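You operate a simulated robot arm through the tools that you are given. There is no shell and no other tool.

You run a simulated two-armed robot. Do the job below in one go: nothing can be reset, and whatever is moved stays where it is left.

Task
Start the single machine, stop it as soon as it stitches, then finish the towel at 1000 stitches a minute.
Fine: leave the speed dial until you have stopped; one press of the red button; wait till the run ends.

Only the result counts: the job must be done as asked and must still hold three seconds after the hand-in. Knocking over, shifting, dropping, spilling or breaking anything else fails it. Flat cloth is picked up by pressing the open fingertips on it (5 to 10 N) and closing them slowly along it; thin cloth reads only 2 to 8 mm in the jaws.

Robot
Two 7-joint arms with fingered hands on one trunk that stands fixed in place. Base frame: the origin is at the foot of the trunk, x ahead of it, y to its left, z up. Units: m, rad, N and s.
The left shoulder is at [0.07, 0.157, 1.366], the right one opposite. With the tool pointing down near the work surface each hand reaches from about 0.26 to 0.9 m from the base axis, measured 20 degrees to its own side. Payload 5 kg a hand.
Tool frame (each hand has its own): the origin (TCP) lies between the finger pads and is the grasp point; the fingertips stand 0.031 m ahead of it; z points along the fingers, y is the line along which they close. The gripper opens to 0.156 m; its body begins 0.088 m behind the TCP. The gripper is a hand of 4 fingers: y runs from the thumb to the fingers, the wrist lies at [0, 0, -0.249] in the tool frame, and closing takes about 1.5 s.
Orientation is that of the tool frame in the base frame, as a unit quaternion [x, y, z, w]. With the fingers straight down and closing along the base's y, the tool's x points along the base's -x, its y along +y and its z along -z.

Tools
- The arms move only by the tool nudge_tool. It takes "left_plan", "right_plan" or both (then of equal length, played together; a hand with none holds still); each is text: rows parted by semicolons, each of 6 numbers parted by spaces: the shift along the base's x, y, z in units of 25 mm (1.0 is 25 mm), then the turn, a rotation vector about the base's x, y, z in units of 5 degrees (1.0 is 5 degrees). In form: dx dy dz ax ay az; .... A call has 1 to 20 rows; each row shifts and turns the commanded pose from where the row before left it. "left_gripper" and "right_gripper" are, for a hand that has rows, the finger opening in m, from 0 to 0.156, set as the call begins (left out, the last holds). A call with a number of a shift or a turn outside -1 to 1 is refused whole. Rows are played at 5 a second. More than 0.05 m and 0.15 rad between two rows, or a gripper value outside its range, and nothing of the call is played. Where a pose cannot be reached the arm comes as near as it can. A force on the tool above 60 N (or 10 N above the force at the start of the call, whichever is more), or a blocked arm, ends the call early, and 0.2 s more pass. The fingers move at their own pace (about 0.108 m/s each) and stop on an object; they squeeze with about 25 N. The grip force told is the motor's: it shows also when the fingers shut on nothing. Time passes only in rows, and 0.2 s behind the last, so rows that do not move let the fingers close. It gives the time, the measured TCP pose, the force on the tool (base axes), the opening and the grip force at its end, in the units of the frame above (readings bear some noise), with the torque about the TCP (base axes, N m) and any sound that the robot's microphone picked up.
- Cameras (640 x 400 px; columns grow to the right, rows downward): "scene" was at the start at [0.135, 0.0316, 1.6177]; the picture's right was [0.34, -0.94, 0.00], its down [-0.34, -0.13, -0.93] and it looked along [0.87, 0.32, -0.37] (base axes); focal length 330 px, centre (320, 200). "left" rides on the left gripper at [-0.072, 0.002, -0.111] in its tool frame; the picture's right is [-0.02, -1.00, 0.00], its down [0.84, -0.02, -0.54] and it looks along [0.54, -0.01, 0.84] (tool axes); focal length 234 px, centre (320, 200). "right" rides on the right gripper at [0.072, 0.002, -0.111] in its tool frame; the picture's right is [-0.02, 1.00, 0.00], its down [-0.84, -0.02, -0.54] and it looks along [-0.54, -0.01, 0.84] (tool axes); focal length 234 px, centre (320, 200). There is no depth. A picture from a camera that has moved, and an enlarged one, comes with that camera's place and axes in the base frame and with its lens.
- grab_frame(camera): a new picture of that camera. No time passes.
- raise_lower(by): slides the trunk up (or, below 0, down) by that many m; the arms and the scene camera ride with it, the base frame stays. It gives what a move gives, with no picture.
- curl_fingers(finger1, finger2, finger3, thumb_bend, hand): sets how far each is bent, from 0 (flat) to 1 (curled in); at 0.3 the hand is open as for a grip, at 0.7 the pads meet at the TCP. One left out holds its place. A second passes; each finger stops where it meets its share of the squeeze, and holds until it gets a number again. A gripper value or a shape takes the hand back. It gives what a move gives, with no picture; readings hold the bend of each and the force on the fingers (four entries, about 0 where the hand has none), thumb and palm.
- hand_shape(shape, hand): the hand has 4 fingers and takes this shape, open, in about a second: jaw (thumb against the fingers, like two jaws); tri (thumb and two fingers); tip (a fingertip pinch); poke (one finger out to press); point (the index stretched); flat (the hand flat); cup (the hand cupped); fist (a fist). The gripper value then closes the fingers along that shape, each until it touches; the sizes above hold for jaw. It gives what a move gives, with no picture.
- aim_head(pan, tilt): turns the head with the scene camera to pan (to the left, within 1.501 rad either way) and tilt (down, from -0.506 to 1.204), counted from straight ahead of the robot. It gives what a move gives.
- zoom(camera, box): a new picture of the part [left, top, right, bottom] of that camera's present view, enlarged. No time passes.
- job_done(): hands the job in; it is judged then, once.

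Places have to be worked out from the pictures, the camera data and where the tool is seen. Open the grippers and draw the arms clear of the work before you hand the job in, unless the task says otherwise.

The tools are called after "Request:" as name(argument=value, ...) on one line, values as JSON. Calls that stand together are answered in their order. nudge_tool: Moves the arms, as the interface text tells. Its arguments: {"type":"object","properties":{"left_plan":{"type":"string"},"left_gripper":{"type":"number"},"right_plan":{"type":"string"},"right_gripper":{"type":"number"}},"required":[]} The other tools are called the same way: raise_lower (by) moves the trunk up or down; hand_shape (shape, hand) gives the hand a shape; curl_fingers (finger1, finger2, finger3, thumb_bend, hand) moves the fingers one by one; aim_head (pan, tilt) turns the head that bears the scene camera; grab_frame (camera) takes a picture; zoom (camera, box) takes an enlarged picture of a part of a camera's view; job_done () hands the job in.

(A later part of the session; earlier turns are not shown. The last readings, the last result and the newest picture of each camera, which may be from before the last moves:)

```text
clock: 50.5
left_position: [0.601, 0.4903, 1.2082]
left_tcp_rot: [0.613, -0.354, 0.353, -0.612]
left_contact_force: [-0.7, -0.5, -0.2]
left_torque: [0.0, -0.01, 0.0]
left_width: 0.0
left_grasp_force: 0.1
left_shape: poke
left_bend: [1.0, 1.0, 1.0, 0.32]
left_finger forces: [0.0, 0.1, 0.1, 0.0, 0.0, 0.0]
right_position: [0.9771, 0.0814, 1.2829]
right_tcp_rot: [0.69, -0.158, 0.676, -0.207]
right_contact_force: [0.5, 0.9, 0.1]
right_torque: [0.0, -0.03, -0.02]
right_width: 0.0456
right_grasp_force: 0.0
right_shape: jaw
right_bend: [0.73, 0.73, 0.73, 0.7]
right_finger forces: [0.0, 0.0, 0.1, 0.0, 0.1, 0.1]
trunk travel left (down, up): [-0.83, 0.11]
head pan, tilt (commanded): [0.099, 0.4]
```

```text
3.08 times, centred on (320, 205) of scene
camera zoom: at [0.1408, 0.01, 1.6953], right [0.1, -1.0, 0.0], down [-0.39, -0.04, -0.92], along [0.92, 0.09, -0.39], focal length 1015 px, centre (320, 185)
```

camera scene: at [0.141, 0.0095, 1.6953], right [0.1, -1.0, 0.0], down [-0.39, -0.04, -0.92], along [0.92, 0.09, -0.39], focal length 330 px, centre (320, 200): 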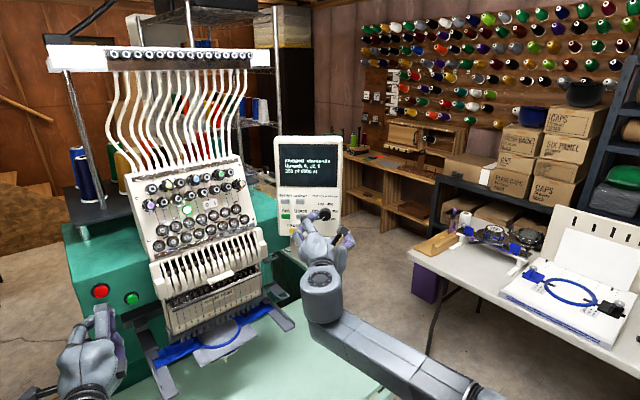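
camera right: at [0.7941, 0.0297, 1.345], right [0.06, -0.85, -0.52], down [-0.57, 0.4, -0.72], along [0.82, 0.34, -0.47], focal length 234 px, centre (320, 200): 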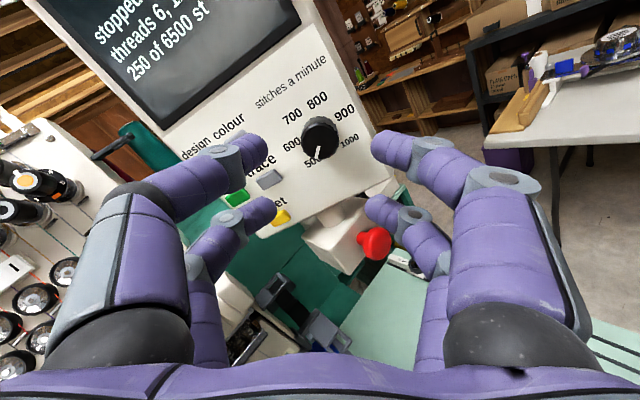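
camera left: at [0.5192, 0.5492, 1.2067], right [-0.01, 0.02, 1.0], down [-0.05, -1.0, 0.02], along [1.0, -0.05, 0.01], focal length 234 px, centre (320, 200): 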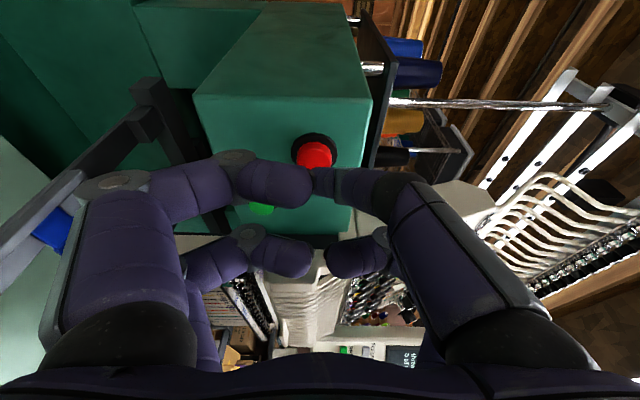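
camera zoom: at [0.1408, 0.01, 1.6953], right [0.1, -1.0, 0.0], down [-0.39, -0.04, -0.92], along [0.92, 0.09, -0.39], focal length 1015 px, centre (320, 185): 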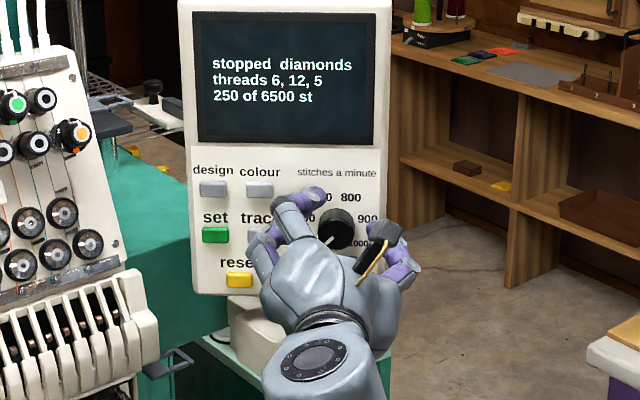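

Knob centred, no contact forces yet. I ease in 4 mm more and close the fingers on the knob.

Request:
nudge_tool(right_plan="0.16 0.011 0.01 0 0 0")

Request:
nudge_tool(right_plan="0 0 0 0 0 0;0 0 0 0 0 0;0 0 0 0 0 0;0 0 0 0 0 0;0 0 0 0 0 0;0 0 0 0 0 0", right_gripper=0.0)

Request:
zoom(camera="right", box=[200, 80, 440, 280])

Request:
zoom(camera="scene", box=[270, 140, 370, 270])

```text
clock: 50.9
left_position: [0.6007, 0.4902, 1.2102]
left_tcp_rot: [0.613, -0.353, 0.353, -0.612]
left_contact_force: [-0.2, -0.5, -0.2]
left_torque: [0.01, -0.02, 0.01]
left_width: 0.0
left_grasp_force: 0.1
left_shape: poke
left_bend: [1.0, 1.0, 1.0, 0.32]
left_finger forces: [0.1, 0.0, 0.0, 0.0, 0.1, 0.0]
right_position: [0.9797, 0.0801, 1.2845]
right_tcp_rot: [0.689, -0.159, 0.676, -0.207]
right_contact_force: [-1.2, 0.3, 0.1]
right_torque: [0.0, -0.01, 0.0]
right_width: 0.0451
right_grasp_force: 0.0
right_shape: jaw
right_bend: [0.73, 0.73, 0.73, 0.7]
right_finger forces: [0.0, 0.0, 0.0, 0.1, 0.1, 0.1]
trunk travel left (down, up): [-0.83, 0.11]
head pan, tilt (commanded): [0.099, 0.4]
```

```text
clock: 52.3
left_position: [0.6011, 0.4894, 1.2092]
left_tcp_rot: [0.613, -0.354, 0.353, -0.612]
left_contact_force: [0.7, -0.6, 0.0]
left_torque: [-0.04, 0.0, -0.02]
left_width: 0.0
left_grasp_force: 0.2
left_shape: poke
left_bend: [1.0, 1.0, 1.0, 0.32]
left_finger forces: [0.0, 0.0, 0.0, 0.0, 0.0, 0.0]
right_position: [0.9806, 0.079, 1.2848]
right_tcp_rot: [0.689, -0.159, 0.676, -0.206]
right_contact_force: [4.3, -3.1, -1.1]
right_torque: [0.11, 0.06, 0.03]
right_width: 0.0002
right_grasp_force: 24.4
right_shape: jaw
right_bend: [0.71, 0.71, 0.7, 0.72]
right_finger forces: [22.1, 0.0, 25.8, 0.1, 21.0, 0.0]
trunk travel left (down, up): [-0.83, 0.11]
head pan, tilt (commanded): [0.099, 0.4]
```

```text
2.00 times, centred on (320, 180) of right
camera zoom: at [0.8735, 0.0339, 1.346], right [0.06, -0.85, -0.52], down [-0.57, 0.4, -0.72], along [0.82, 0.34, -0.47], focal length 468 px, centre (320, 240)
```

zoom: 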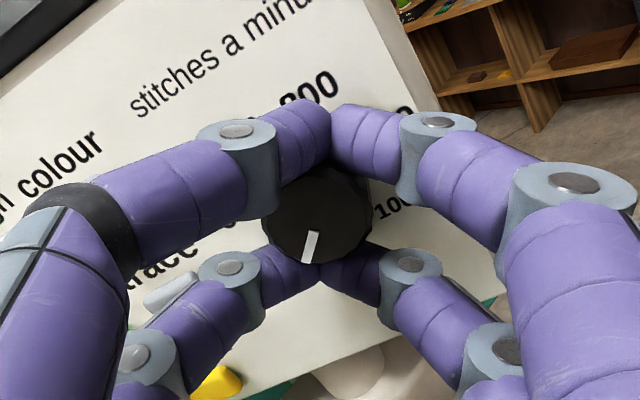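

```text
3.08 times, centred on (320, 205) of scene
camera zoom: at [0.1411, 0.0083, 1.6953], right [0.1, -1.0, 0.0], down [-0.39, -0.04, -0.92], along [0.92, 0.09, -0.39], focal length 1015 px, centre (320, 185)
```

zoom: 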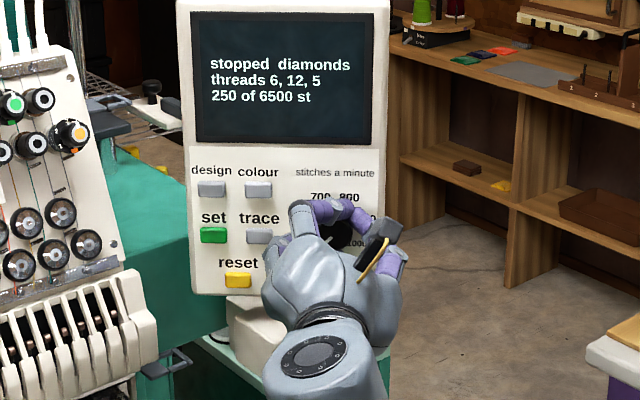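

The two finger pairs met above and below the knob (width 0), so it is caged but not gripped between pads. I reopen, back straight out 12 cm and try the "tri" shape (thumb against two fingers).

Request:
nudge_tool(right_plan="0 0 0 0 0 0;0 0 0 0 0 0;0 0 0 0 0 0;-0.8 -0.055 0 0 0 0;-0.8 -0.055 0 0 0 0;-0.8 -0.055 0 0 0 0;-0.8 -0.055 0 0 0 0;-0.8 -0.055 0 0 0 0;-0.8 -0.055 0 0 0 0", right_gripper=0.045)

Request:
zoom(camera="scene", box=[270, 140, 370, 270])

Request:
hand_shape(hand="right", shape="tri")

Request:
grab_frame(camera="right")

```text
clock: 54.3
left_position: [0.6004, 0.4907, 1.2103]
left_tcp_rot: [0.612, -0.353, 0.354, -0.612]
left_contact_force: [0.0, 0.7, 0.5]
left_torque: [0.02, 0.01, -0.02]
left_width: 0.0001
left_grasp_force: 0.2
left_shape: poke
left_bend: [1.0, 1.0, 1.0, 0.32]
left_finger forces: [0.1, 0.1, 0.1, 0.1, 0.1, 0.0]
right_position: [0.8602, 0.0713, 1.2855]
right_tcp_rot: [0.689, -0.16, 0.676, -0.205]
right_contact_force: [0.1, -0.4, 0.1]
right_torque: [0.0, 0.01, -0.05]
right_width: 0.0449
right_grasp_force: 0.0
right_shape: jaw
right_bend: [0.74, 0.74, 0.74, 0.7]
right_finger forces: [0.1, 0.1, 0.1, 0.0, 0.0, 0.0]
trunk travel left (down, up): [-0.83, 0.11]
head pan, tilt (commanded): [0.099, 0.4]
```

```text
3.08 times, centred on (320, 205) of scene
camera zoom: at [0.1394, 0.0087, 1.6955], right [0.1, -1.0, 0.0], down [-0.39, -0.04, -0.92], along [0.92, 0.09, -0.39], focal length 1015 px, centre (320, 185)
```

zoom: 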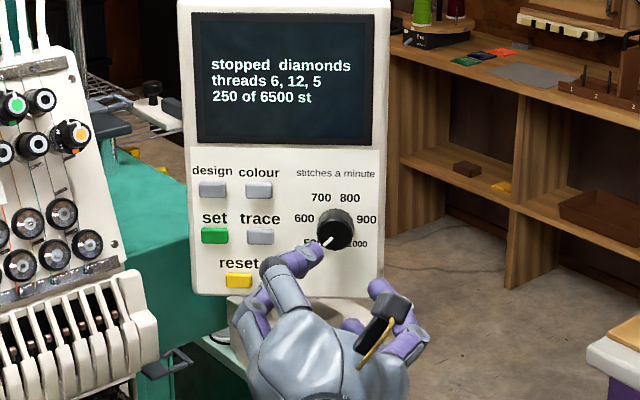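

```text
clock: 55.2
left_position: [0.6003, 0.4902, 1.2094]
left_tcp_rot: [0.612, -0.353, 0.353, -0.612]
left_contact_force: [0.7, 0.2, 0.1]
left_torque: [-0.01, -0.01, 0.01]
left_width: 0.0001
left_grasp_force: 0.0
left_shape: poke
left_bend: [1.0, 1.0, 1.0, 0.32]
left_finger forces: [0.1, 0.1, 0.1, 0.0, 0.0, 0.1]
right_position: [0.8612, 0.0707, 1.2843]
right_tcp_rot: [0.689, -0.159, 0.676, -0.207]
right_contact_force: [-0.3, 0.0, 0.2]
right_torque: [0.01, -0.01, 0.04]
right_width: 0.1557
right_grasp_force: 0.1
right_shape: tri
right_bend: [0.3, 0.3, 0.3, 0.3]
right_finger forces: [0.0, 0.0, 0.1, 0.0, 0.0, 0.0]
trunk travel left (down, up): [-0.83, 0.11]
head pan, tilt (commanded): [0.099, 0.4]
```

```text
taken
camera right: at [0.7528, 0.0266, 1.3471], right [0.06, -0.85, -0.52], down [-0.57, 0.4, -0.72], along [0.82, 0.34, -0.47], focal length 234 px, centre (320, 200)
```

right: 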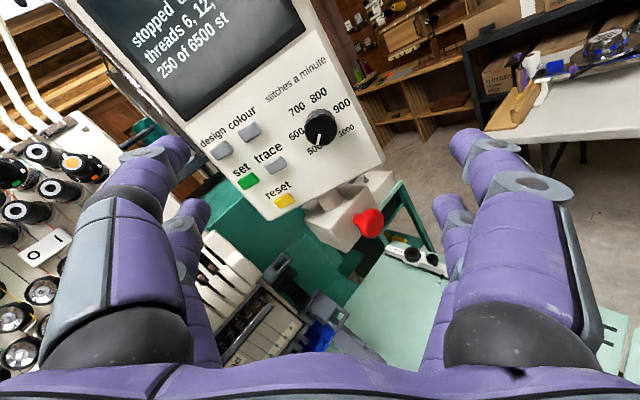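

In "tri" the open hand looks like the jaw; I test how it closes here in free air, and likewise "tip".

Request:
nudge_tool(right_plan="0 0 0 0 0 0;0 0 0 0 0 0;0 0 0 0 0 0;0 0 0 0 0 0;0 0 0 0 0 0;0 0 0 0 0 0", right_gripper=0.04)

Request:
grab_frame(camera="right")

Request:
hand_shape(hand="right", shape="tip")

Request:
grab_frame(camera="right")

Request:
nudge_tool(right_plan="0 0 0 0 0 0;0 0 0 0 0 0;0 0 0 0 0 0;0 0 0 0 0 0;0 0 0 0 0 0;0 0 0 0 0 0", right_gripper=0.04)

Request:
grab_frame(camera="right")

```text
clock: 56.6
left_position: [0.6012, 0.4909, 1.21]
left_tcp_rot: [-0.612, 0.353, -0.353, 0.613]
left_contact_force: [0.2, 0.7, -0.1]
left_torque: [0.0, 0.01, 0.03]
left_width: 0.0
left_grasp_force: 0.0
left_shape: poke
left_bend: [1.0, 1.0, 1.0, 0.32]
left_finger forces: [0.1, 0.1, 0.0, 0.0, 0.0, 0.0]
right_position: [0.8602, 0.0722, 1.2847]
right_tcp_rot: [0.689, -0.158, 0.676, -0.207]
right_contact_force: [-0.6, -0.1, 0.0]
right_torque: [-0.02, -0.03, 0.03]
right_width: 0.0404
right_grasp_force: 0.1
right_shape: tri
right_bend: [0.73, 0.73, 0.73, 0.7]
right_finger forces: [0.1, 0.0, 0.0, 0.0, 0.0, 0.0]
trunk travel left (down, up): [-0.83, 0.11]
head pan, tilt (commanded): [0.099, 0.4]
```

```text
taken
camera right: at [0.7525, 0.0265, 1.3471], right [0.06, -0.85, -0.52], down [-0.57, 0.4, -0.72], along [0.82, 0.34, -0.47], focal length 234 px, centre (320, 200)
```

right: 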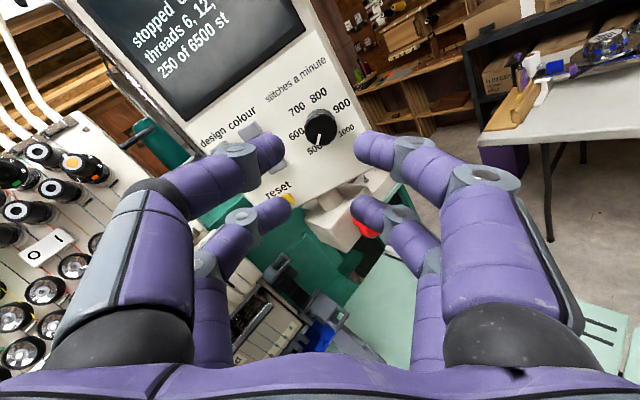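

```text
clock: 57.5
left_position: [0.5999, 0.491, 1.2103]
left_tcp_rot: [-0.612, 0.353, -0.354, 0.613]
left_contact_force: [0.4, 0.2, -0.3]
left_torque: [0.01, 0.01, 0.0]
left_width: 0.0001
left_grasp_force: 0.0
left_shape: poke
left_bend: [1.0, 1.0, 1.0, 0.32]
left_finger forces: [0.0, 0.0, 0.0, 0.0, 0.0, 0.1]
right_position: [0.8607, 0.0712, 1.2844]
right_tcp_rot: [0.689, -0.159, 0.676, -0.206]
right_contact_force: [0.5, 0.7, 0.0]
right_torque: [0.03, 0.02, 0.05]
right_width: 0.1557
right_grasp_force: 0.1
right_shape: tip
right_bend: [0.3, 0.3, 0.3, 0.3]
right_finger forces: [0.1, 0.1, 0.1, 0.0, 0.1, 0.0]
trunk travel left (down, up): [-0.83, 0.11]
head pan, tilt (commanded): [0.099, 0.4]
```

```text
taken
camera right: at [0.7525, 0.0265, 1.3471], right [0.06, -0.85, -0.52], down [-0.57, 0.4, -0.72], along [0.82, 0.34, -0.47], focal length 234 px, centre (320, 200)
```

right: 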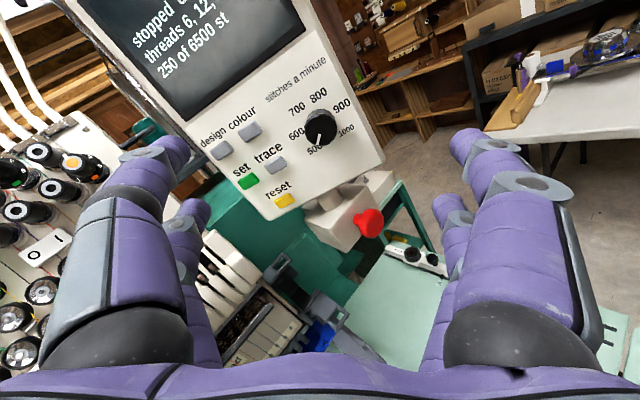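

```text
clock: 58.9
left_position: [0.5993, 0.4901, 1.2101]
left_tcp_rot: [-0.612, 0.354, -0.353, 0.613]
left_contact_force: [0.3, 0.7, -0.8]
left_torque: [0.01, 0.03, 0.02]
left_width: 0.0002
left_grasp_force: 0.1
left_shape: poke
left_bend: [1.0, 1.0, 1.0, 0.32]
left_finger forces: [0.1, 0.0, 0.0, 0.0, 0.0, 0.1]
right_position: [0.8605, 0.0728, 1.2854]
right_tcp_rot: [0.689, -0.16, 0.676, -0.207]
right_contact_force: [-0.3, 0.3, 0.1]
right_torque: [0.01, -0.02, -0.02]
right_width: 0.0403
right_grasp_force: 0.1
right_shape: tip
right_bend: [0.73, 0.73, 0.73, 0.7]
right_finger forces: [0.0, 0.1, 0.0, 0.1, 0.1, 0.0]
trunk travel left (down, up): [-0.83, 0.11]
head pan, tilt (commanded): [0.099, 0.4]
```

```text
taken
camera right: at [0.7525, 0.0265, 1.3472], right [0.06, -0.85, -0.52], down [-0.57, 0.4, -0.72], along [0.82, 0.34, -0.47], focal length 234 px, centre (320, 200)
```

right: 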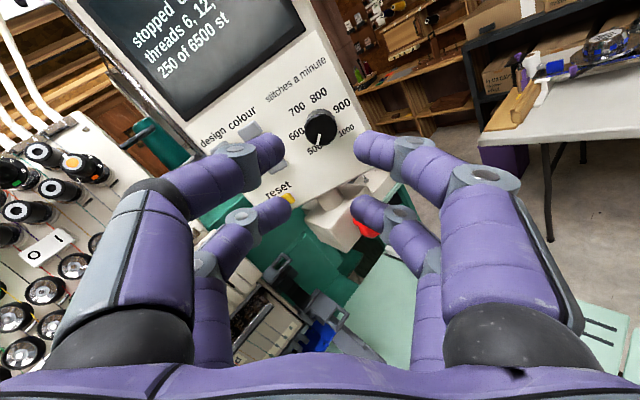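

All grip shapes close the same way on this hand: two opposed pairs about 20 mm either side of the axis. I will pinch the knob with the near (camera-side) pair by offsetting the hand 20 mm, stroking from roll 0 to +135° twice so the far pair stays off the keys at left. First I roll back to 0 here, 12 cm off the panel.

Request:
nudge_tool(right_plan="0 0 0 0.998 0.069 0;0 0 0 0.998 0.069 0;0 0 0 0.998 0.069 0;0 0 0 0.998 0.069 0;0 0 0 0.998 0.069 0;0 0 0 0.998 0.069 0;0 0 0 0.998 0.069 0;0 0 0 0.998 0.069 0;0 0 0 0.998 0.069 0;0 0 0 0.998 0.069 0;0 0 0 0.998 0.069 0;0 0 0 0.998 0.069 0;0 0 0 0.998 0.069 0;0 0 0 0.998 0.069 0;0 0 0 0.998 0.069 0", right_gripper=0.05)

Request:
nudge_tool(right_plan="0 0 0 0.998 0.069 0;0 0 0 0.998 0.069 0;0 0 0 0.998 0.069 0;0 0 0 0.998 0.069 0;0 0 0 0.998 0.069 0;0 0 0 0.998 0.069 0;0 0 0 0.998 0.069 0;0 0 0 0.998 0.069 0;0 0 0 0.998 0.069 0;0 0 0 0.998 0.069 0;0 0 0 0.998 0.069 0;0 0 0 0.998 0.069 0;0 0 0 0.998 0.069 0;0 0 0 0.998 0.069 0;0 0 0 0.998 0.069 0")

Request:
grab_frame(camera="right")

Request:
zoom(camera="scene", box=[260, 140, 390, 300])

```text
clock: 62.1
left_position: [0.5997, 0.4901, 1.2094]
left_tcp_rot: [-0.613, 0.353, -0.353, 0.613]
left_contact_force: [0.5, 0.2, 0.3]
left_torque: [-0.01, -0.02, 0.02]
left_width: 0.0
left_grasp_force: 0.0
left_shape: poke
left_bend: [1.0, 1.0, 1.0, 0.32]
left_finger forces: [0.0, 0.0, 0.1, 0.0, 0.1, 0.0]
right_position: [0.8596, 0.0716, 1.2854]
right_tcp_rot: [-0.449, 0.546, -0.41, 0.576]
right_contact_force: [0.5, -0.3, 0.3]
right_torque: [0.04, 0.0, 0.01]
right_width: 0.0496
right_grasp_force: 0.0
right_shape: tip
right_bend: [0.73, 0.73, 0.73, 0.7]
right_finger forces: [0.0, 0.1, 0.0, 0.0, 0.0, 0.0]
trunk travel left (down, up): [-0.83, 0.11]
head pan, tilt (commanded): [0.099, 0.4]
```

```text
clock: 65.3
left_position: [0.6003, 0.4906, 1.2098]
left_tcp_rot: [0.613, -0.353, 0.354, -0.612]
left_contact_force: [0.6, -0.6, -0.1]
left_torque: [0.0, -0.04, 0.04]
left_width: 0.0003
left_grasp_force: 0.0
left_shape: poke
left_bend: [1.0, 1.0, 1.0, 0.32]
left_finger forces: [0.1, 0.1, 0.0, 0.0, 0.0, 0.0]
right_position: [0.8602, 0.0713, 1.2853]
right_tcp_rot: [-0.024, 0.707, 0.025, 0.706]
right_contact_force: [-0.2, 0.0, 1.1]
right_torque: [-0.04, 0.02, 0.02]
right_width: 0.0496
right_grasp_force: 0.0
right_shape: tip
right_bend: [0.73, 0.73, 0.73, 0.7]
right_finger forces: [0.1, 0.1, 0.0, 0.0, 0.1, 0.0]
trunk travel left (down, up): [-0.83, 0.11]
head pan, tilt (commanded): [0.099, 0.4]
```

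```text
taken
camera right: at [0.7498, 0.0657, 1.2132], right [-0.07, 1.0, 0.03], down [-0.54, -0.06, 0.84], along [0.84, 0.04, 0.54], focal length 234 px, centre (320, 200)
```

right: 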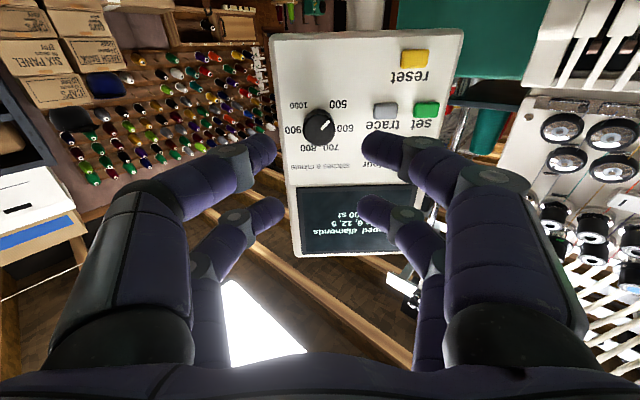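

```text
2.50 times, centred on (325, 220) of scene
camera zoom: at [0.1398, 0.0092, 1.6954], right [0.1, -1.0, 0.0], down [-0.39, -0.04, -0.92], along [0.92, 0.09, -0.39], focal length 824 px, centre (308, 150)
```

zoom: 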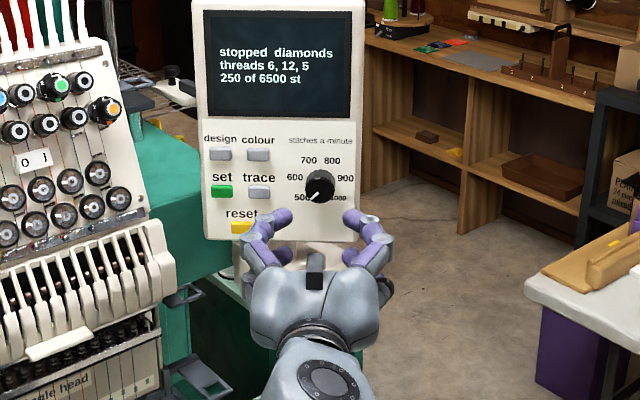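

Rolled back to 0 with the dial untouched at 500. I enlarge the wrist view for a precise knob offset.

Request:
zoom(camera="right", box=[270, 80, 390, 180])

```text
4.00 times, centred on (330, 130) of right
camera zoom: at [0.7498, 0.0657, 1.2132], right [-0.07, 1.0, 0.03], down [-0.54, -0.06, 0.84], along [0.84, 0.04, 0.54], focal length 937 px, centre (280, 480)
```

zoom: 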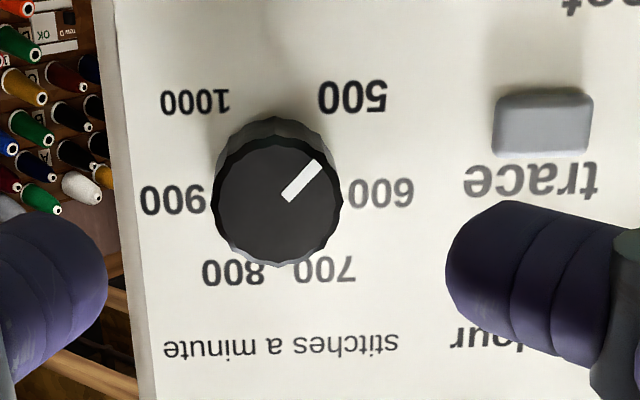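

The tool axis passes through the knob's centre to under 1 mm, and the near pair works out 21.5 mm toward the camera side. I raise the hand 21 mm so the near pair straddles the knob, and advance 9 cm.

Request:
nudge_tool(right_plan="0 0 0.85 0 0 0;0.599 0.0414 0 0 0 0;0.599 0.0414 0 0 0 0;0.599 0.0414 0 0 0 0;0.599 0.0414 0 0 0 0;0.599 0.0414 0 0 0 0;0.599 0.0414 0 0 0 0")

Request:
zoom(camera="right", box=[200, 60, 440, 260])

Request:
zoom(camera="scene", box=[270, 150, 370, 270])

```text
clock: 66.9
left_position: [0.6003, 0.4902, 1.2084]
left_tcp_rot: [0.613, -0.353, 0.354, -0.612]
left_contact_force: [1.1, -0.1, -0.2]
left_torque: [-0.04, 0.02, 0.0]
left_width: 0.0
left_grasp_force: 0.1
left_shape: poke
left_bend: [1.0, 1.0, 1.0, 0.32]
left_finger forces: [0.0, 0.1, 0.0, 0.0, 0.1, 0.1]
right_position: [0.9495, 0.0767, 1.3058]
right_tcp_rot: [-0.025, 0.707, 0.026, 0.706]
right_contact_force: [0.4, 0.3, 0.2]
right_torque: [0.0, -0.01, 0.02]
right_width: 0.0497
right_grasp_force: 0.1
right_shape: tip
right_bend: [0.73, 0.73, 0.73, 0.7]
right_finger forces: [0.1, 0.0, 0.0, 0.1, 0.0, 0.0]
trunk travel left (down, up): [-0.83, 0.11]
head pan, tilt (commanded): [0.099, 0.4]
```

```text
2.00 times, centred on (320, 160) of right
camera zoom: at [0.8399, 0.0712, 1.2344], right [-0.07, 1.0, 0.02], down [-0.54, -0.06, 0.84], along [0.84, 0.05, 0.54], focal length 468 px, centre (320, 280)
```

zoom: 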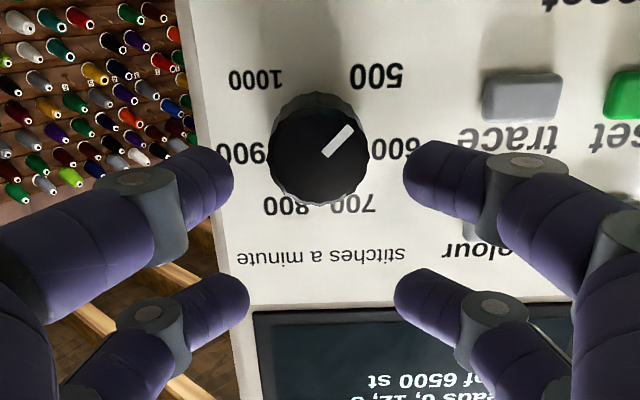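

```text
3.33 times, centred on (320, 210) of scene
camera zoom: at [0.1405, 0.0091, 1.6954], right [0.1, -1.0, 0.0], down [-0.39, -0.04, -0.92], along [0.92, 0.09, -0.39], focal length 1099 px, centre (320, 167)
```

zoom: 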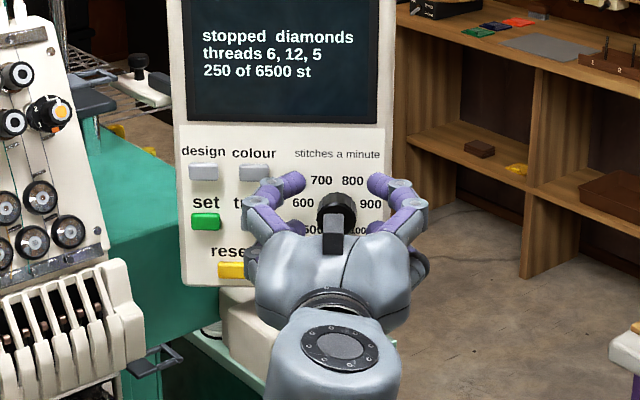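

The knob is centred between the near fingertips, with the keys clear. I advance the last 31 mm and close gently on it.

Request:
nudge_tool(right_plan="0.42 0.029 0 0 0 0;0.42 0.029 0 0 0 0;0.4 0.028 0 0 0 0")

Request:
zoom(camera="right", box=[200, 60, 440, 260])

Request:
zoom(camera="scene", box=[270, 150, 370, 270])

```text
clock: 67.7
left_position: [0.6014, 0.4906, 1.2093]
left_tcp_rot: [-0.612, 0.353, -0.353, 0.613]
left_contact_force: [-0.2, -0.6, 0.1]
left_torque: [-0.01, 0.0, 0.01]
left_width: 0.0004
left_grasp_force: 0.0
left_shape: poke
left_bend: [1.0, 1.0, 1.0, 0.32]
left_finger forces: [0.0, 0.0, 0.0, 0.0, 0.1, 0.1]
right_position: [0.9808, 0.0795, 1.3061]
right_tcp_rot: [-0.024, 0.707, 0.024, 0.707]
right_contact_force: [-1.0, -0.7, -0.3]
right_torque: [-0.02, 0.01, -0.04]
right_width: 0.0494
right_grasp_force: 0.0
right_shape: tip
right_bend: [0.73, 0.73, 0.73, 0.7]
right_finger forces: [0.0, 0.0, 0.0, 0.0, 0.0, 0.1]
trunk travel left (down, up): [-0.83, 0.11]
head pan, tilt (commanded): [0.099, 0.4]
```

```text
2.00 times, centred on (320, 160) of right
camera zoom: at [0.8709, 0.0737, 1.2341], right [-0.07, 1.0, 0.02], down [-0.54, -0.06, 0.84], along [0.84, 0.05, 0.54], focal length 468 px, centre (320, 280)
```

zoom: 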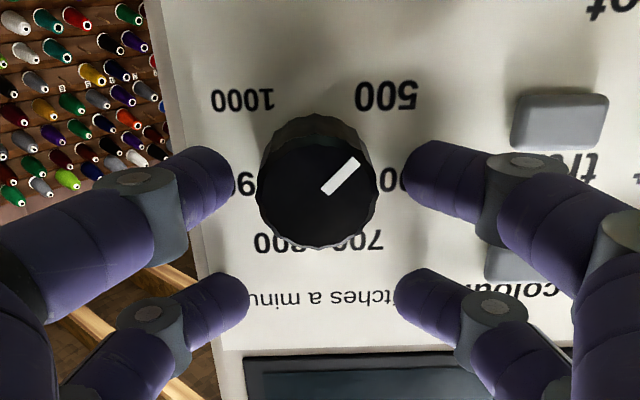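

```text
3.33 times, centred on (320, 210) of scene
camera zoom: at [0.14, 0.0091, 1.6954], right [0.1, -1.0, 0.0], down [-0.39, -0.04, -0.92], along [0.92, 0.09, -0.39], focal length 1099 px, centre (320, 167)
```

zoom: 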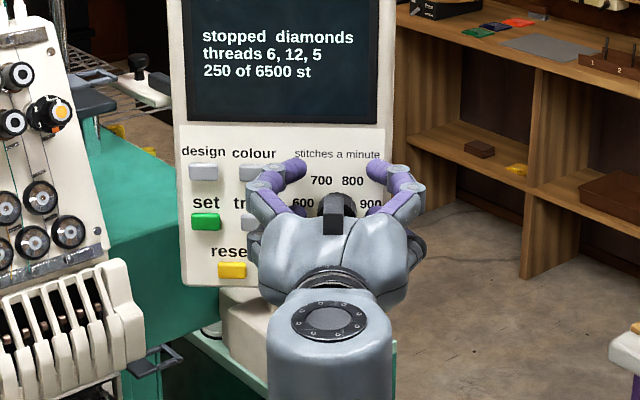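

The near tips stand either side of the knob at its mid-height. I close the gripper now.

Request:
nudge_tool(right_plan="0 0 0 0 0 0;0 0 0 0 0 0;0 0 0 0 0 0;0 0 0 0 0 0;0 0 0 0 0 0;0 0 0 0 0 0", right_gripper=0.0)

Request:
zoom(camera="right", box=[200, 60, 440, 260])

Request:
zoom(camera="scene", box=[270, 150, 370, 270])

```text
clock: 69.1
left_position: [0.6013, 0.491, 1.209]
left_tcp_rot: [0.612, -0.354, 0.354, -0.612]
left_contact_force: [-0.2, -0.1, -0.5]
left_torque: [0.01, 0.01, 0.02]
left_width: 0.0
left_grasp_force: 0.0
left_shape: poke
left_bend: [1.0, 1.0, 1.0, 0.32]
left_finger forces: [0.0, 0.0, 0.1, 0.0, 0.0, 0.0]
right_position: [0.9831, 0.0795, 1.3055]
right_tcp_rot: [-0.024, 0.707, 0.025, 0.706]
right_contact_force: [0.3, -0.3, -0.3]
right_torque: [-0.07, 0.0, -0.03]
right_width: 0.015
right_grasp_force: 25.2
right_shape: tip
right_bend: [0.73, 0.7, 0.7, 0.7]
right_finger forces: [21.8, 0.0, 0.0, 0.0, 21.9, 0.0]
trunk travel left (down, up): [-0.83, 0.11]
head pan, tilt (commanded): [0.099, 0.4]
```

```text
2.00 times, centred on (320, 160) of right
camera zoom: at [0.8711, 0.0735, 1.234], right [-0.07, 1.0, 0.02], down [-0.54, -0.06, 0.84], along [0.84, 0.05, 0.54], focal length 468 px, centre (320, 280)
```

zoom: 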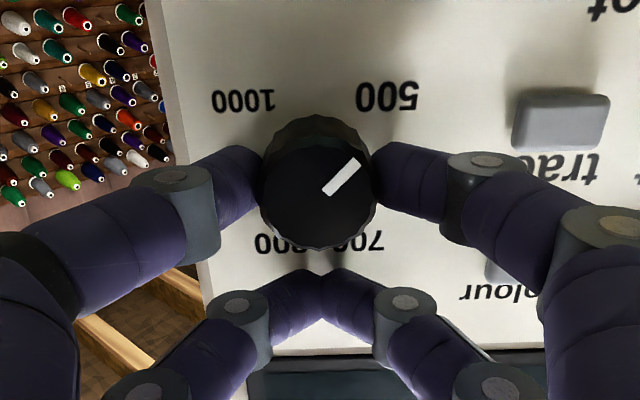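

```text
3.33 times, centred on (320, 210) of scene
camera zoom: at [0.1404, 0.009, 1.6954], right [0.1, -1.0, 0.0], down [-0.39, -0.04, -0.92], along [0.92, 0.09, -0.39], focal length 1099 px, centre (320, 167)
```

zoom: 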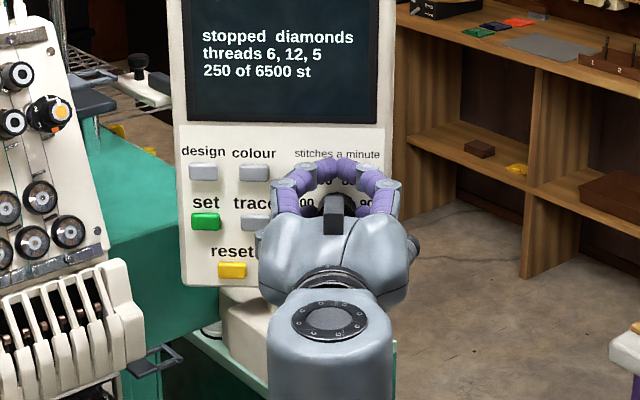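

Finger 1 and thumb pinch the knob at about 22 N each. I turn clockwise about the knob axis, first 30°, moving the TCP on its 21 mm circle, and check that the pointer follows.

Request:
nudge_tool(right_plan="0 -0.074 -0.003 0.998 0.069 0;0 -0.073 -0.010 0.998 0.069 0;0 -0.072 -0.016 0.998 0.069 0;0 -0.071 -0.022 0.998 0.069 0;0 -0.068 -0.028 0.998 0.069 0;0 -0.066 -0.034 0.998 0.069 0")

Request:
grab_frame(camera="right")

Request:
zoom(camera="right", box=[200, 60, 440, 260])

```text
clock: 70.5
left_position: [0.6007, 0.4896, 1.2086]
left_tcp_rot: [0.613, -0.354, 0.354, -0.612]
left_contact_force: [0.7, 0.4, 0.2]
left_torque: [-0.03, 0.01, 0.0]
left_width: 0.0001
left_grasp_force: 0.0
left_shape: poke
left_bend: [1.0, 1.0, 1.0, 0.32]
left_finger forces: [0.0, 0.0, 0.1, 0.0, 0.0, 0.0]
right_position: [0.9815, 0.0695, 1.3024]
right_tcp_rot: [0.16, 0.689, 0.208, 0.676]
right_contact_force: [5.9, 1.7, 0.8]
right_torque: [0.05, -0.11, -0.06]
right_width: 0.015
right_grasp_force: 25.5
right_shape: tip
right_bend: [0.73, 0.7, 0.7, 0.7]
right_finger forces: [22.3, 0.1, 0.1, 0.1, 21.2, 0.0]
trunk travel left (down, up): [-0.83, 0.11]
head pan, tilt (commanded): [0.099, 0.4]
```

```text
taken
camera right: at [0.8691, 0.0989, 1.2418], right [-0.06, 0.85, 0.52], down [-0.51, -0.48, 0.72], along [0.86, -0.22, 0.46], focal length 234 px, centre (320, 200)
```

right: 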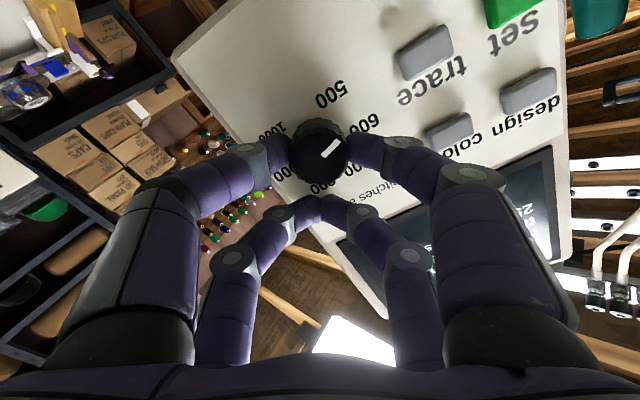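

```text
2.00 times, centred on (320, 160) of right
camera zoom: at [0.8691, 0.0989, 1.2418], right [-0.06, 0.85, 0.52], down [-0.51, -0.48, 0.72], along [0.86, -0.22, 0.46], focal length 468 px, centre (320, 280)
```

zoom: 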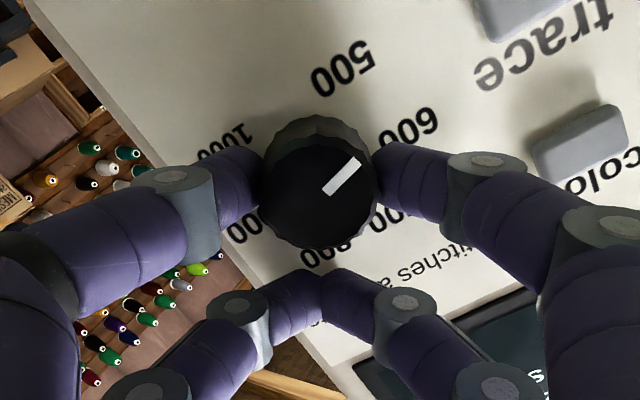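

The pointer turns with the hand (now between 500 and 600), forces small. I carry on to 90°.

Request:
nudge_tool(right_plan="0 -0.062 -0.040 0.998 0.069 0;0 -0.059 -0.045 0.998 0.069 0;0 -0.055 -0.050 0.998 0.069 0;0 -0.050 -0.055 0.998 0.069 0;0 -0.045 -0.059 0.998 0.069 0;0 -0.040 -0.062 0.998 0.069 0;0 -0.034 -0.066 0.998 0.069 0;0 -0.028 -0.068 0.998 0.069 0;0 -0.022 -0.071 0.998 0.069 0;0 -0.016 -0.072 0.998 0.069 0;0 -0.010 -0.073 0.998 0.069 0;0 -0.003 -0.074 0.998 0.069 0")

Request:
zoom(camera="right", box=[200, 60, 440, 260])

Request:
zoom(camera="scene", box=[270, 150, 370, 270])

```text
clock: 73.1
left_position: [0.6017, 0.4913, 1.2092]
left_tcp_rot: [0.614, -0.353, 0.352, -0.612]
left_contact_force: [-0.7, 1.0, 0.8]
left_torque: [0.04, 0.0, 0.04]
left_width: 0.0
left_grasp_force: 0.0
left_shape: poke
left_bend: [1.0, 1.0, 1.0, 0.32]
left_finger forces: [0.0, 0.0, 0.1, 0.1, 0.0, 0.0]
right_position: [0.9825, 0.0586, 1.2848]
right_tcp_rot: [0.483, 0.517, 0.518, 0.481]
right_contact_force: [10.9, 2.8, 5.5]
right_torque: [0.11, -0.21, -0.22]
right_width: 0.0145
right_grasp_force: 24.7
right_shape: tip
right_bend: [0.73, 0.7, 0.7, 0.7]
right_finger forces: [25.2, 0.1, 0.1, 0.0, 19.8, 0.0]
trunk travel left (down, up): [-0.83, 0.11]
head pan, tilt (commanded): [0.099, 0.4]
```

```text
2.00 times, centred on (320, 160) of right
camera zoom: at [0.867, 0.1228, 1.2868], right [0.0, -0.03, 1.0], down [-0.48, -0.87, -0.02], along [0.87, -0.48, -0.01], focal length 468 px, centre (320, 280)
```

zoom: 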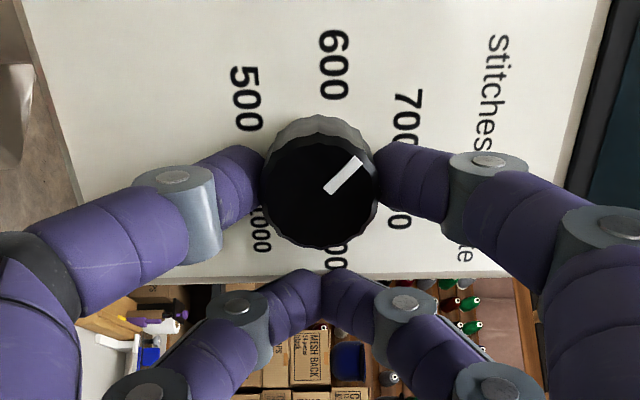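

```text
3.33 times, centred on (320, 210) of scene
camera zoom: at [0.1416, 0.0096, 1.6953], right [0.1, -1.0, 0.0], down [-0.39, -0.04, -0.92], along [0.92, 0.09, -0.39], focal length 1099 px, centre (320, 167)
```

zoom: 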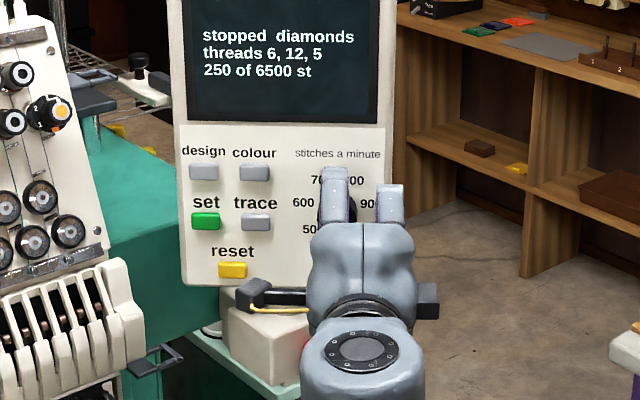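

At 90° the pointer has kept pace (between 600 and 700) and forces are modest. I continue to 135°, easing 1.5 mm inward to relieve the slight pull.

Request:
nudge_tool(right_plan="0.007 0.003 -0.074 0.998 0.069 0;0.007 0.010 -0.073 0.998 0.069 0;0.007 0.016 -0.072 0.998 0.069 0;0.007 0.022 -0.071 0.998 0.069 0;0.007 0.028 -0.068 0.998 0.069 0;0.007 0.034 -0.066 0.998 0.069 0;0.007 0.040 -0.062 0.998 0.069 0;0.007 0.045 -0.059 0.998 0.069 0;0.007 0.050 -0.055 0.998 0.069 0")

Request:
zoom(camera="right", box=[200, 60, 440, 260])

Request:
grab_frame(camera="scene")

```text
clock: 75.1
left_position: [0.599, 0.491, 1.2097]
left_tcp_rot: [0.613, -0.354, 0.354, -0.612]
left_contact_force: [0.7, -0.4, -0.8]
left_torque: [0.02, -0.03, 0.04]
left_width: 0.0001
left_grasp_force: 0.1
left_shape: poke
left_bend: [1.0, 1.0, 1.0, 0.32]
left_finger forces: [0.1, 0.1, 0.0, 0.0, 0.0, 0.0]
right_position: [0.9831, 0.065, 1.2708]
right_tcp_rot: [0.644, 0.292, 0.663, 0.247]
right_contact_force: [-0.1, 0.7, 2.0]
right_torque: [0.06, -0.14, -0.11]
right_width: 0.0147
right_grasp_force: 24.6
right_shape: tip
right_bend: [0.73, 0.7, 0.7, 0.7]
right_finger forces: [24.8, 0.1, 0.0, 0.1, 23.4, 0.1]
trunk travel left (down, up): [-0.83, 0.11]
head pan, tilt (commanded): [0.099, 0.4]
```

```text
2.00 times, centred on (320, 160) of right
camera zoom: at [0.8687, 0.1065, 1.3229], right [0.05, -0.72, 0.69], down [-0.5, -0.61, -0.61], along [0.86, -0.32, -0.4], focal length 468 px, centre (320, 280)
```

zoom: 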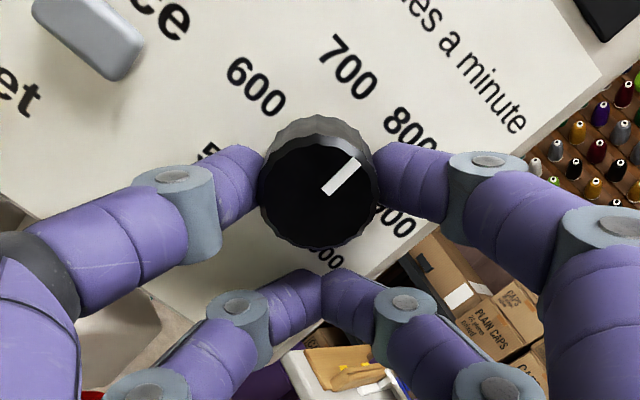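

```text
taken
camera scene: at [0.1393, 0.0093, 1.6955], right [0.1, -1.0, 0.0], down [-0.39, -0.04, -0.92], along [0.92, 0.09, -0.39], focal length 330 px, centre (320, 200)
```

scene: 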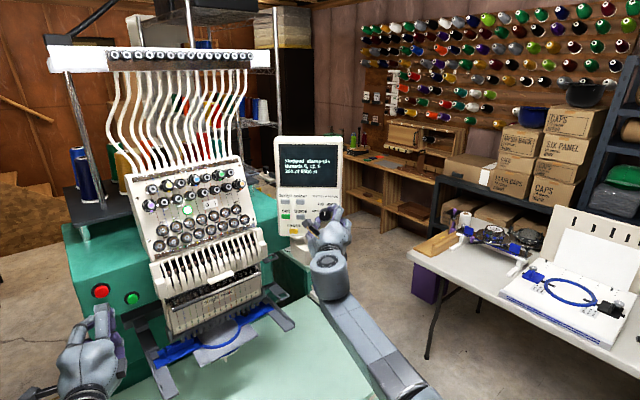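

The pointer is halfway between 700 and 800 and the grip holds with little force. I try on to 160° in the same grip, watching for the wrist limit.

Request:
nudge_tool(right_plan="-0.004 0.055 -0.050 0.998 0.069 0;-0.004 0.059 -0.045 0.998 0.069 0;-0.004 0.062 -0.040 0.998 0.069 0;-0.005 0.066 -0.034 0.998 0.069 0;-0.005 0.068 -0.028 0.998 0.069 0")

Request:
zoom(camera="right", box=[200, 60, 440, 260])

```text
clock: 76.3
left_position: [0.5989, 0.4892, 1.2097]
left_tcp_rot: [0.613, -0.353, 0.354, -0.612]
left_contact_force: [-0.6, 0.5, 0.1]
left_torque: [0.0, 0.03, -0.03]
left_width: 0.0
left_grasp_force: 0.0
left_shape: poke
left_bend: [1.0, 1.0, 1.0, 0.32]
left_finger forces: [0.1, 0.1, 0.1, 0.1, 0.0, 0.1]
right_position: [0.9828, 0.0727, 1.2652]
right_tcp_rot: [0.692, 0.146, 0.701, 0.098]
right_contact_force: [-1.4, -0.6, 3.0]
right_torque: [0.01, -0.12, -0.13]
right_width: 0.0148
right_grasp_force: 24.9
right_shape: tip
right_bend: [0.73, 0.7, 0.7, 0.7]
right_finger forces: [25.1, 0.0, 0.0, 0.0, 24.1, 0.0]
trunk travel left (down, up): [-0.83, 0.11]
head pan, tilt (commanded): [0.099, 0.4]
```

```text
2.00 times, centred on (320, 160) of right
camera zoom: at [0.8702, 0.0874, 1.3343], right [0.07, -0.95, 0.32], down [-0.52, -0.3, -0.8], along [0.85, -0.11, -0.52], focal length 468 px, centre (320, 280)
```

zoom: 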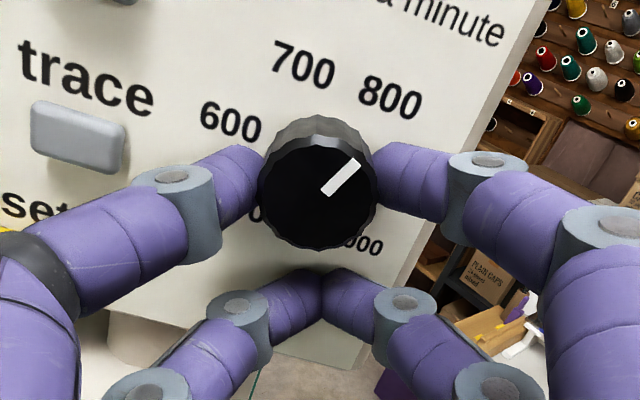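

Still following nicely at 160° (pointer near 800). I go on to 180°, where releasing is still clear of the keys.

Request:
nudge_tool(right_plan="-0.005 0.071 -0.022 0.998 0.069 0;-0.005 0.072 -0.016 0.998 0.069 0;-0.005 0.073 -0.010 0.998 0.069 0;-0.005 0.074 -0.003 0.998 0.069 0")

Request:
zoom(camera="right", box=[200, 60, 440, 260])

Request:
zoom(camera="scene", box=[270, 140, 370, 270])

```text
clock: 77.3
left_position: [0.5997, 0.49, 1.2096]
left_tcp_rot: [-0.612, 0.354, -0.353, 0.613]
left_contact_force: [-0.2, 0.5, -0.4]
left_torque: [0.03, 0.03, 0.0]
left_width: 0.0002
left_grasp_force: 0.1
left_shape: poke
left_bend: [1.0, 1.0, 1.0, 0.32]
left_finger forces: [0.1, 0.0, 0.0, 0.0, 0.0, 0.0]
right_position: [0.9816, 0.0742, 1.2652]
right_tcp_rot: [0.696, 0.132, 0.701, 0.083]
right_contact_force: [0.9, 0.1, 1.3]
right_torque: [0.01, -0.06, -0.08]
right_width: 0.0143
right_grasp_force: 25.1
right_shape: tip
right_bend: [0.73, 0.7, 0.7, 0.7]
right_finger forces: [24.1, 0.0, 0.1, 0.1, 23.9, 0.0]
right hand out of reach, approached as far as the arm can: row 2, 3, 4
trunk travel left (down, up): [-0.83, 0.11]
head pan, tilt (commanded): [0.099, 0.4]
```

```text
2.00 times, centred on (320, 160) of right
camera zoom: at [0.8704, 0.0857, 1.3353], right [0.07, -0.96, 0.28], down [-0.53, -0.27, -0.8], along [0.85, -0.09, -0.53], focal length 468 px, centre (320, 280)
```

zoom: 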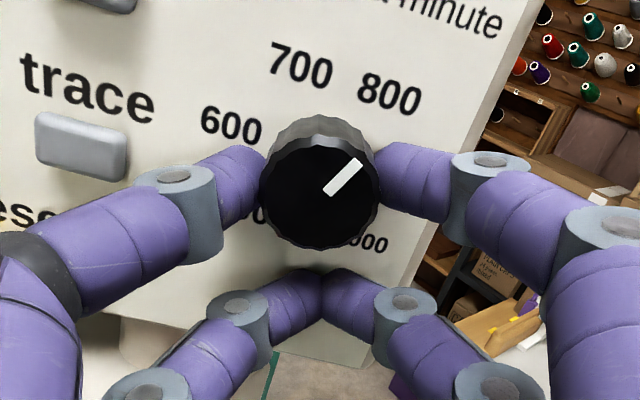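

```text
3.08 times, centred on (320, 205) of scene
camera zoom: at [0.1398, 0.0092, 1.6954], right [0.1, -0.99, 0.0], down [-0.39, -0.04, -0.92], along [0.92, 0.09, -0.39], focal length 1015 px, centre (320, 185)
```

zoom: 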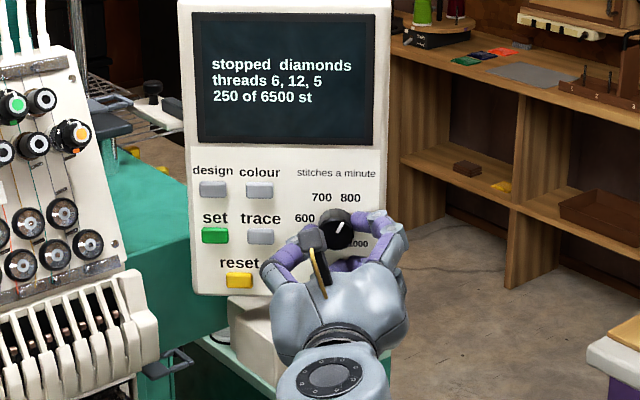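

The wrist limit came at about 163°; the pointer is at 800. I open the fingers to 45 mm and back straight out 12 cm before rolling back for a second grip.

Request:
nudge_tool(right_plan="0 0 0 0 0 0;0 0 0 0 0 0;0 0 0 0 0 0;0 0 0 0 0 0", right_gripper=0.045)

Request:
zoom(camera="right", box=[200, 60, 440, 260])

Request:
nudge_tool(right_plan="-0.5 -0.0345 0 0 0 0;-0.8 -0.055 0 0 0 0;-0.8 -0.055 0 0 0 0;-0.8 -0.055 0 0 0 0;-0.8 -0.055 0 0 0 0;-0.8 -0.055 0 0 0 0")

Request:
grab_frame(camera="right")

Request:
zoom(camera="scene", box=[270, 140, 370, 270])

```text
clock: 78.3
left_position: [0.5998, 0.4915, 1.2099]
left_tcp_rot: [0.612, -0.354, 0.354, -0.612]
left_contact_force: [-0.4, -0.7, -0.1]
left_torque: [0.01, 0.0, 0.0]
left_width: 0.0
left_grasp_force: 0.0
left_shape: poke
left_bend: [1.0, 1.0, 1.0, 0.32]
left_finger forces: [0.0, 0.0, 0.0, 0.0, 0.0, 0.1]
right_position: [0.9823, 0.0743, 1.2645]
right_tcp_rot: [0.696, 0.133, 0.701, 0.083]
right_contact_force: [-0.1, -0.3, 0.5]
right_torque: [0.02, 0.01, 0.01]
right_width: 0.0448
right_grasp_force: 0.1
right_shape: tip
right_bend: [0.74, 0.74, 0.74, 0.7]
right_finger forces: [0.2, 0.0, 0.1, 0.1, 0.1, 0.1]
trunk travel left (down, up): [-0.83, 0.11]
head pan, tilt (commanded): [0.099, 0.4]
```

```text
2.00 times, centred on (320, 160) of right
camera zoom: at [0.8705, 0.0854, 1.3351], right [0.07, -0.96, 0.28], down [-0.53, -0.27, -0.8], along [0.85, -0.09, -0.53], focal length 468 px, centre (320, 280)
```

zoom: 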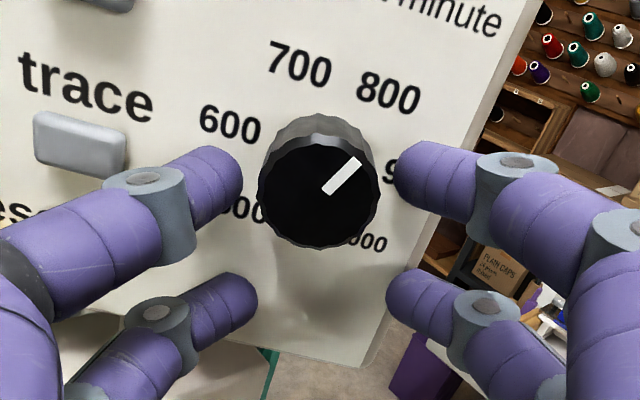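

```text
clock: 79.9
left_position: [0.6013, 0.4904, 1.2074]
left_tcp_rot: [-0.612, 0.353, -0.354, 0.613]
left_contact_force: [-0.4, 0.5, 0.2]
left_torque: [0.0, 0.0, 0.01]
left_width: 0.0
left_grasp_force: 0.1
left_shape: poke
left_bend: [1.0, 1.0, 1.0, 0.32]
left_finger forces: [0.1, 0.1, 0.0, 0.0, 0.0, 0.0]
right_position: [0.8899, 0.0077, 1.277]
right_tcp_rot: [0.68, 0.139, 0.707, 0.134]
right_contact_force: [0.7, -1.2, -0.1]
right_torque: [0.01, -0.01, -0.01]
right_width: 0.0448
right_grasp_force: 0.1
right_shape: tip
right_bend: [0.74, 0.74, 0.73, 0.7]
right_finger forces: [0.1, 0.0, 0.0, 0.1, 0.1, 0.0]
trunk travel left (down, up): [-0.83, 0.11]
head pan, tilt (commanded): [0.099, 0.4]
stopped in row 6 (right hand): the arm was blocked; the commanded pose is now the measured one
```

```text
taken
camera right: at [0.7773, 0.0314, 1.3415], right [0.0, -0.93, 0.36], down [-0.51, -0.31, -0.8], along [0.86, -0.18, -0.48], focal length 234 px, centre (320, 200)
```

right: 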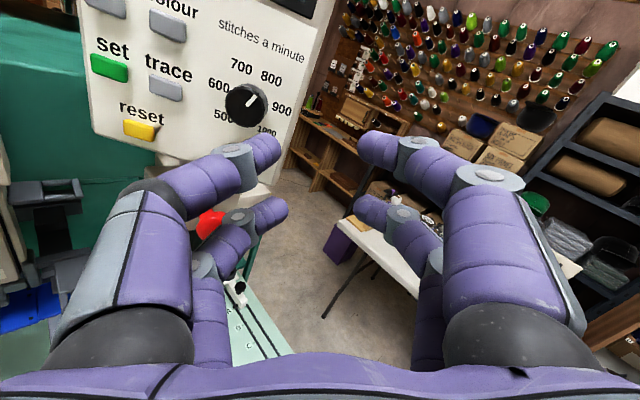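

```text
3.08 times, centred on (320, 205) of scene
camera zoom: at [0.1402, 0.0095, 1.6954], right [0.1, -1.0, 0.0], down [-0.39, -0.04, -0.92], along [0.92, 0.09, -0.39], focal length 1015 px, centre (320, 185)
```

zoom: 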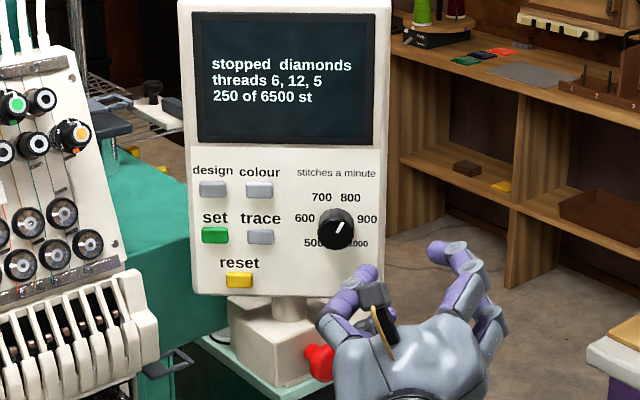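

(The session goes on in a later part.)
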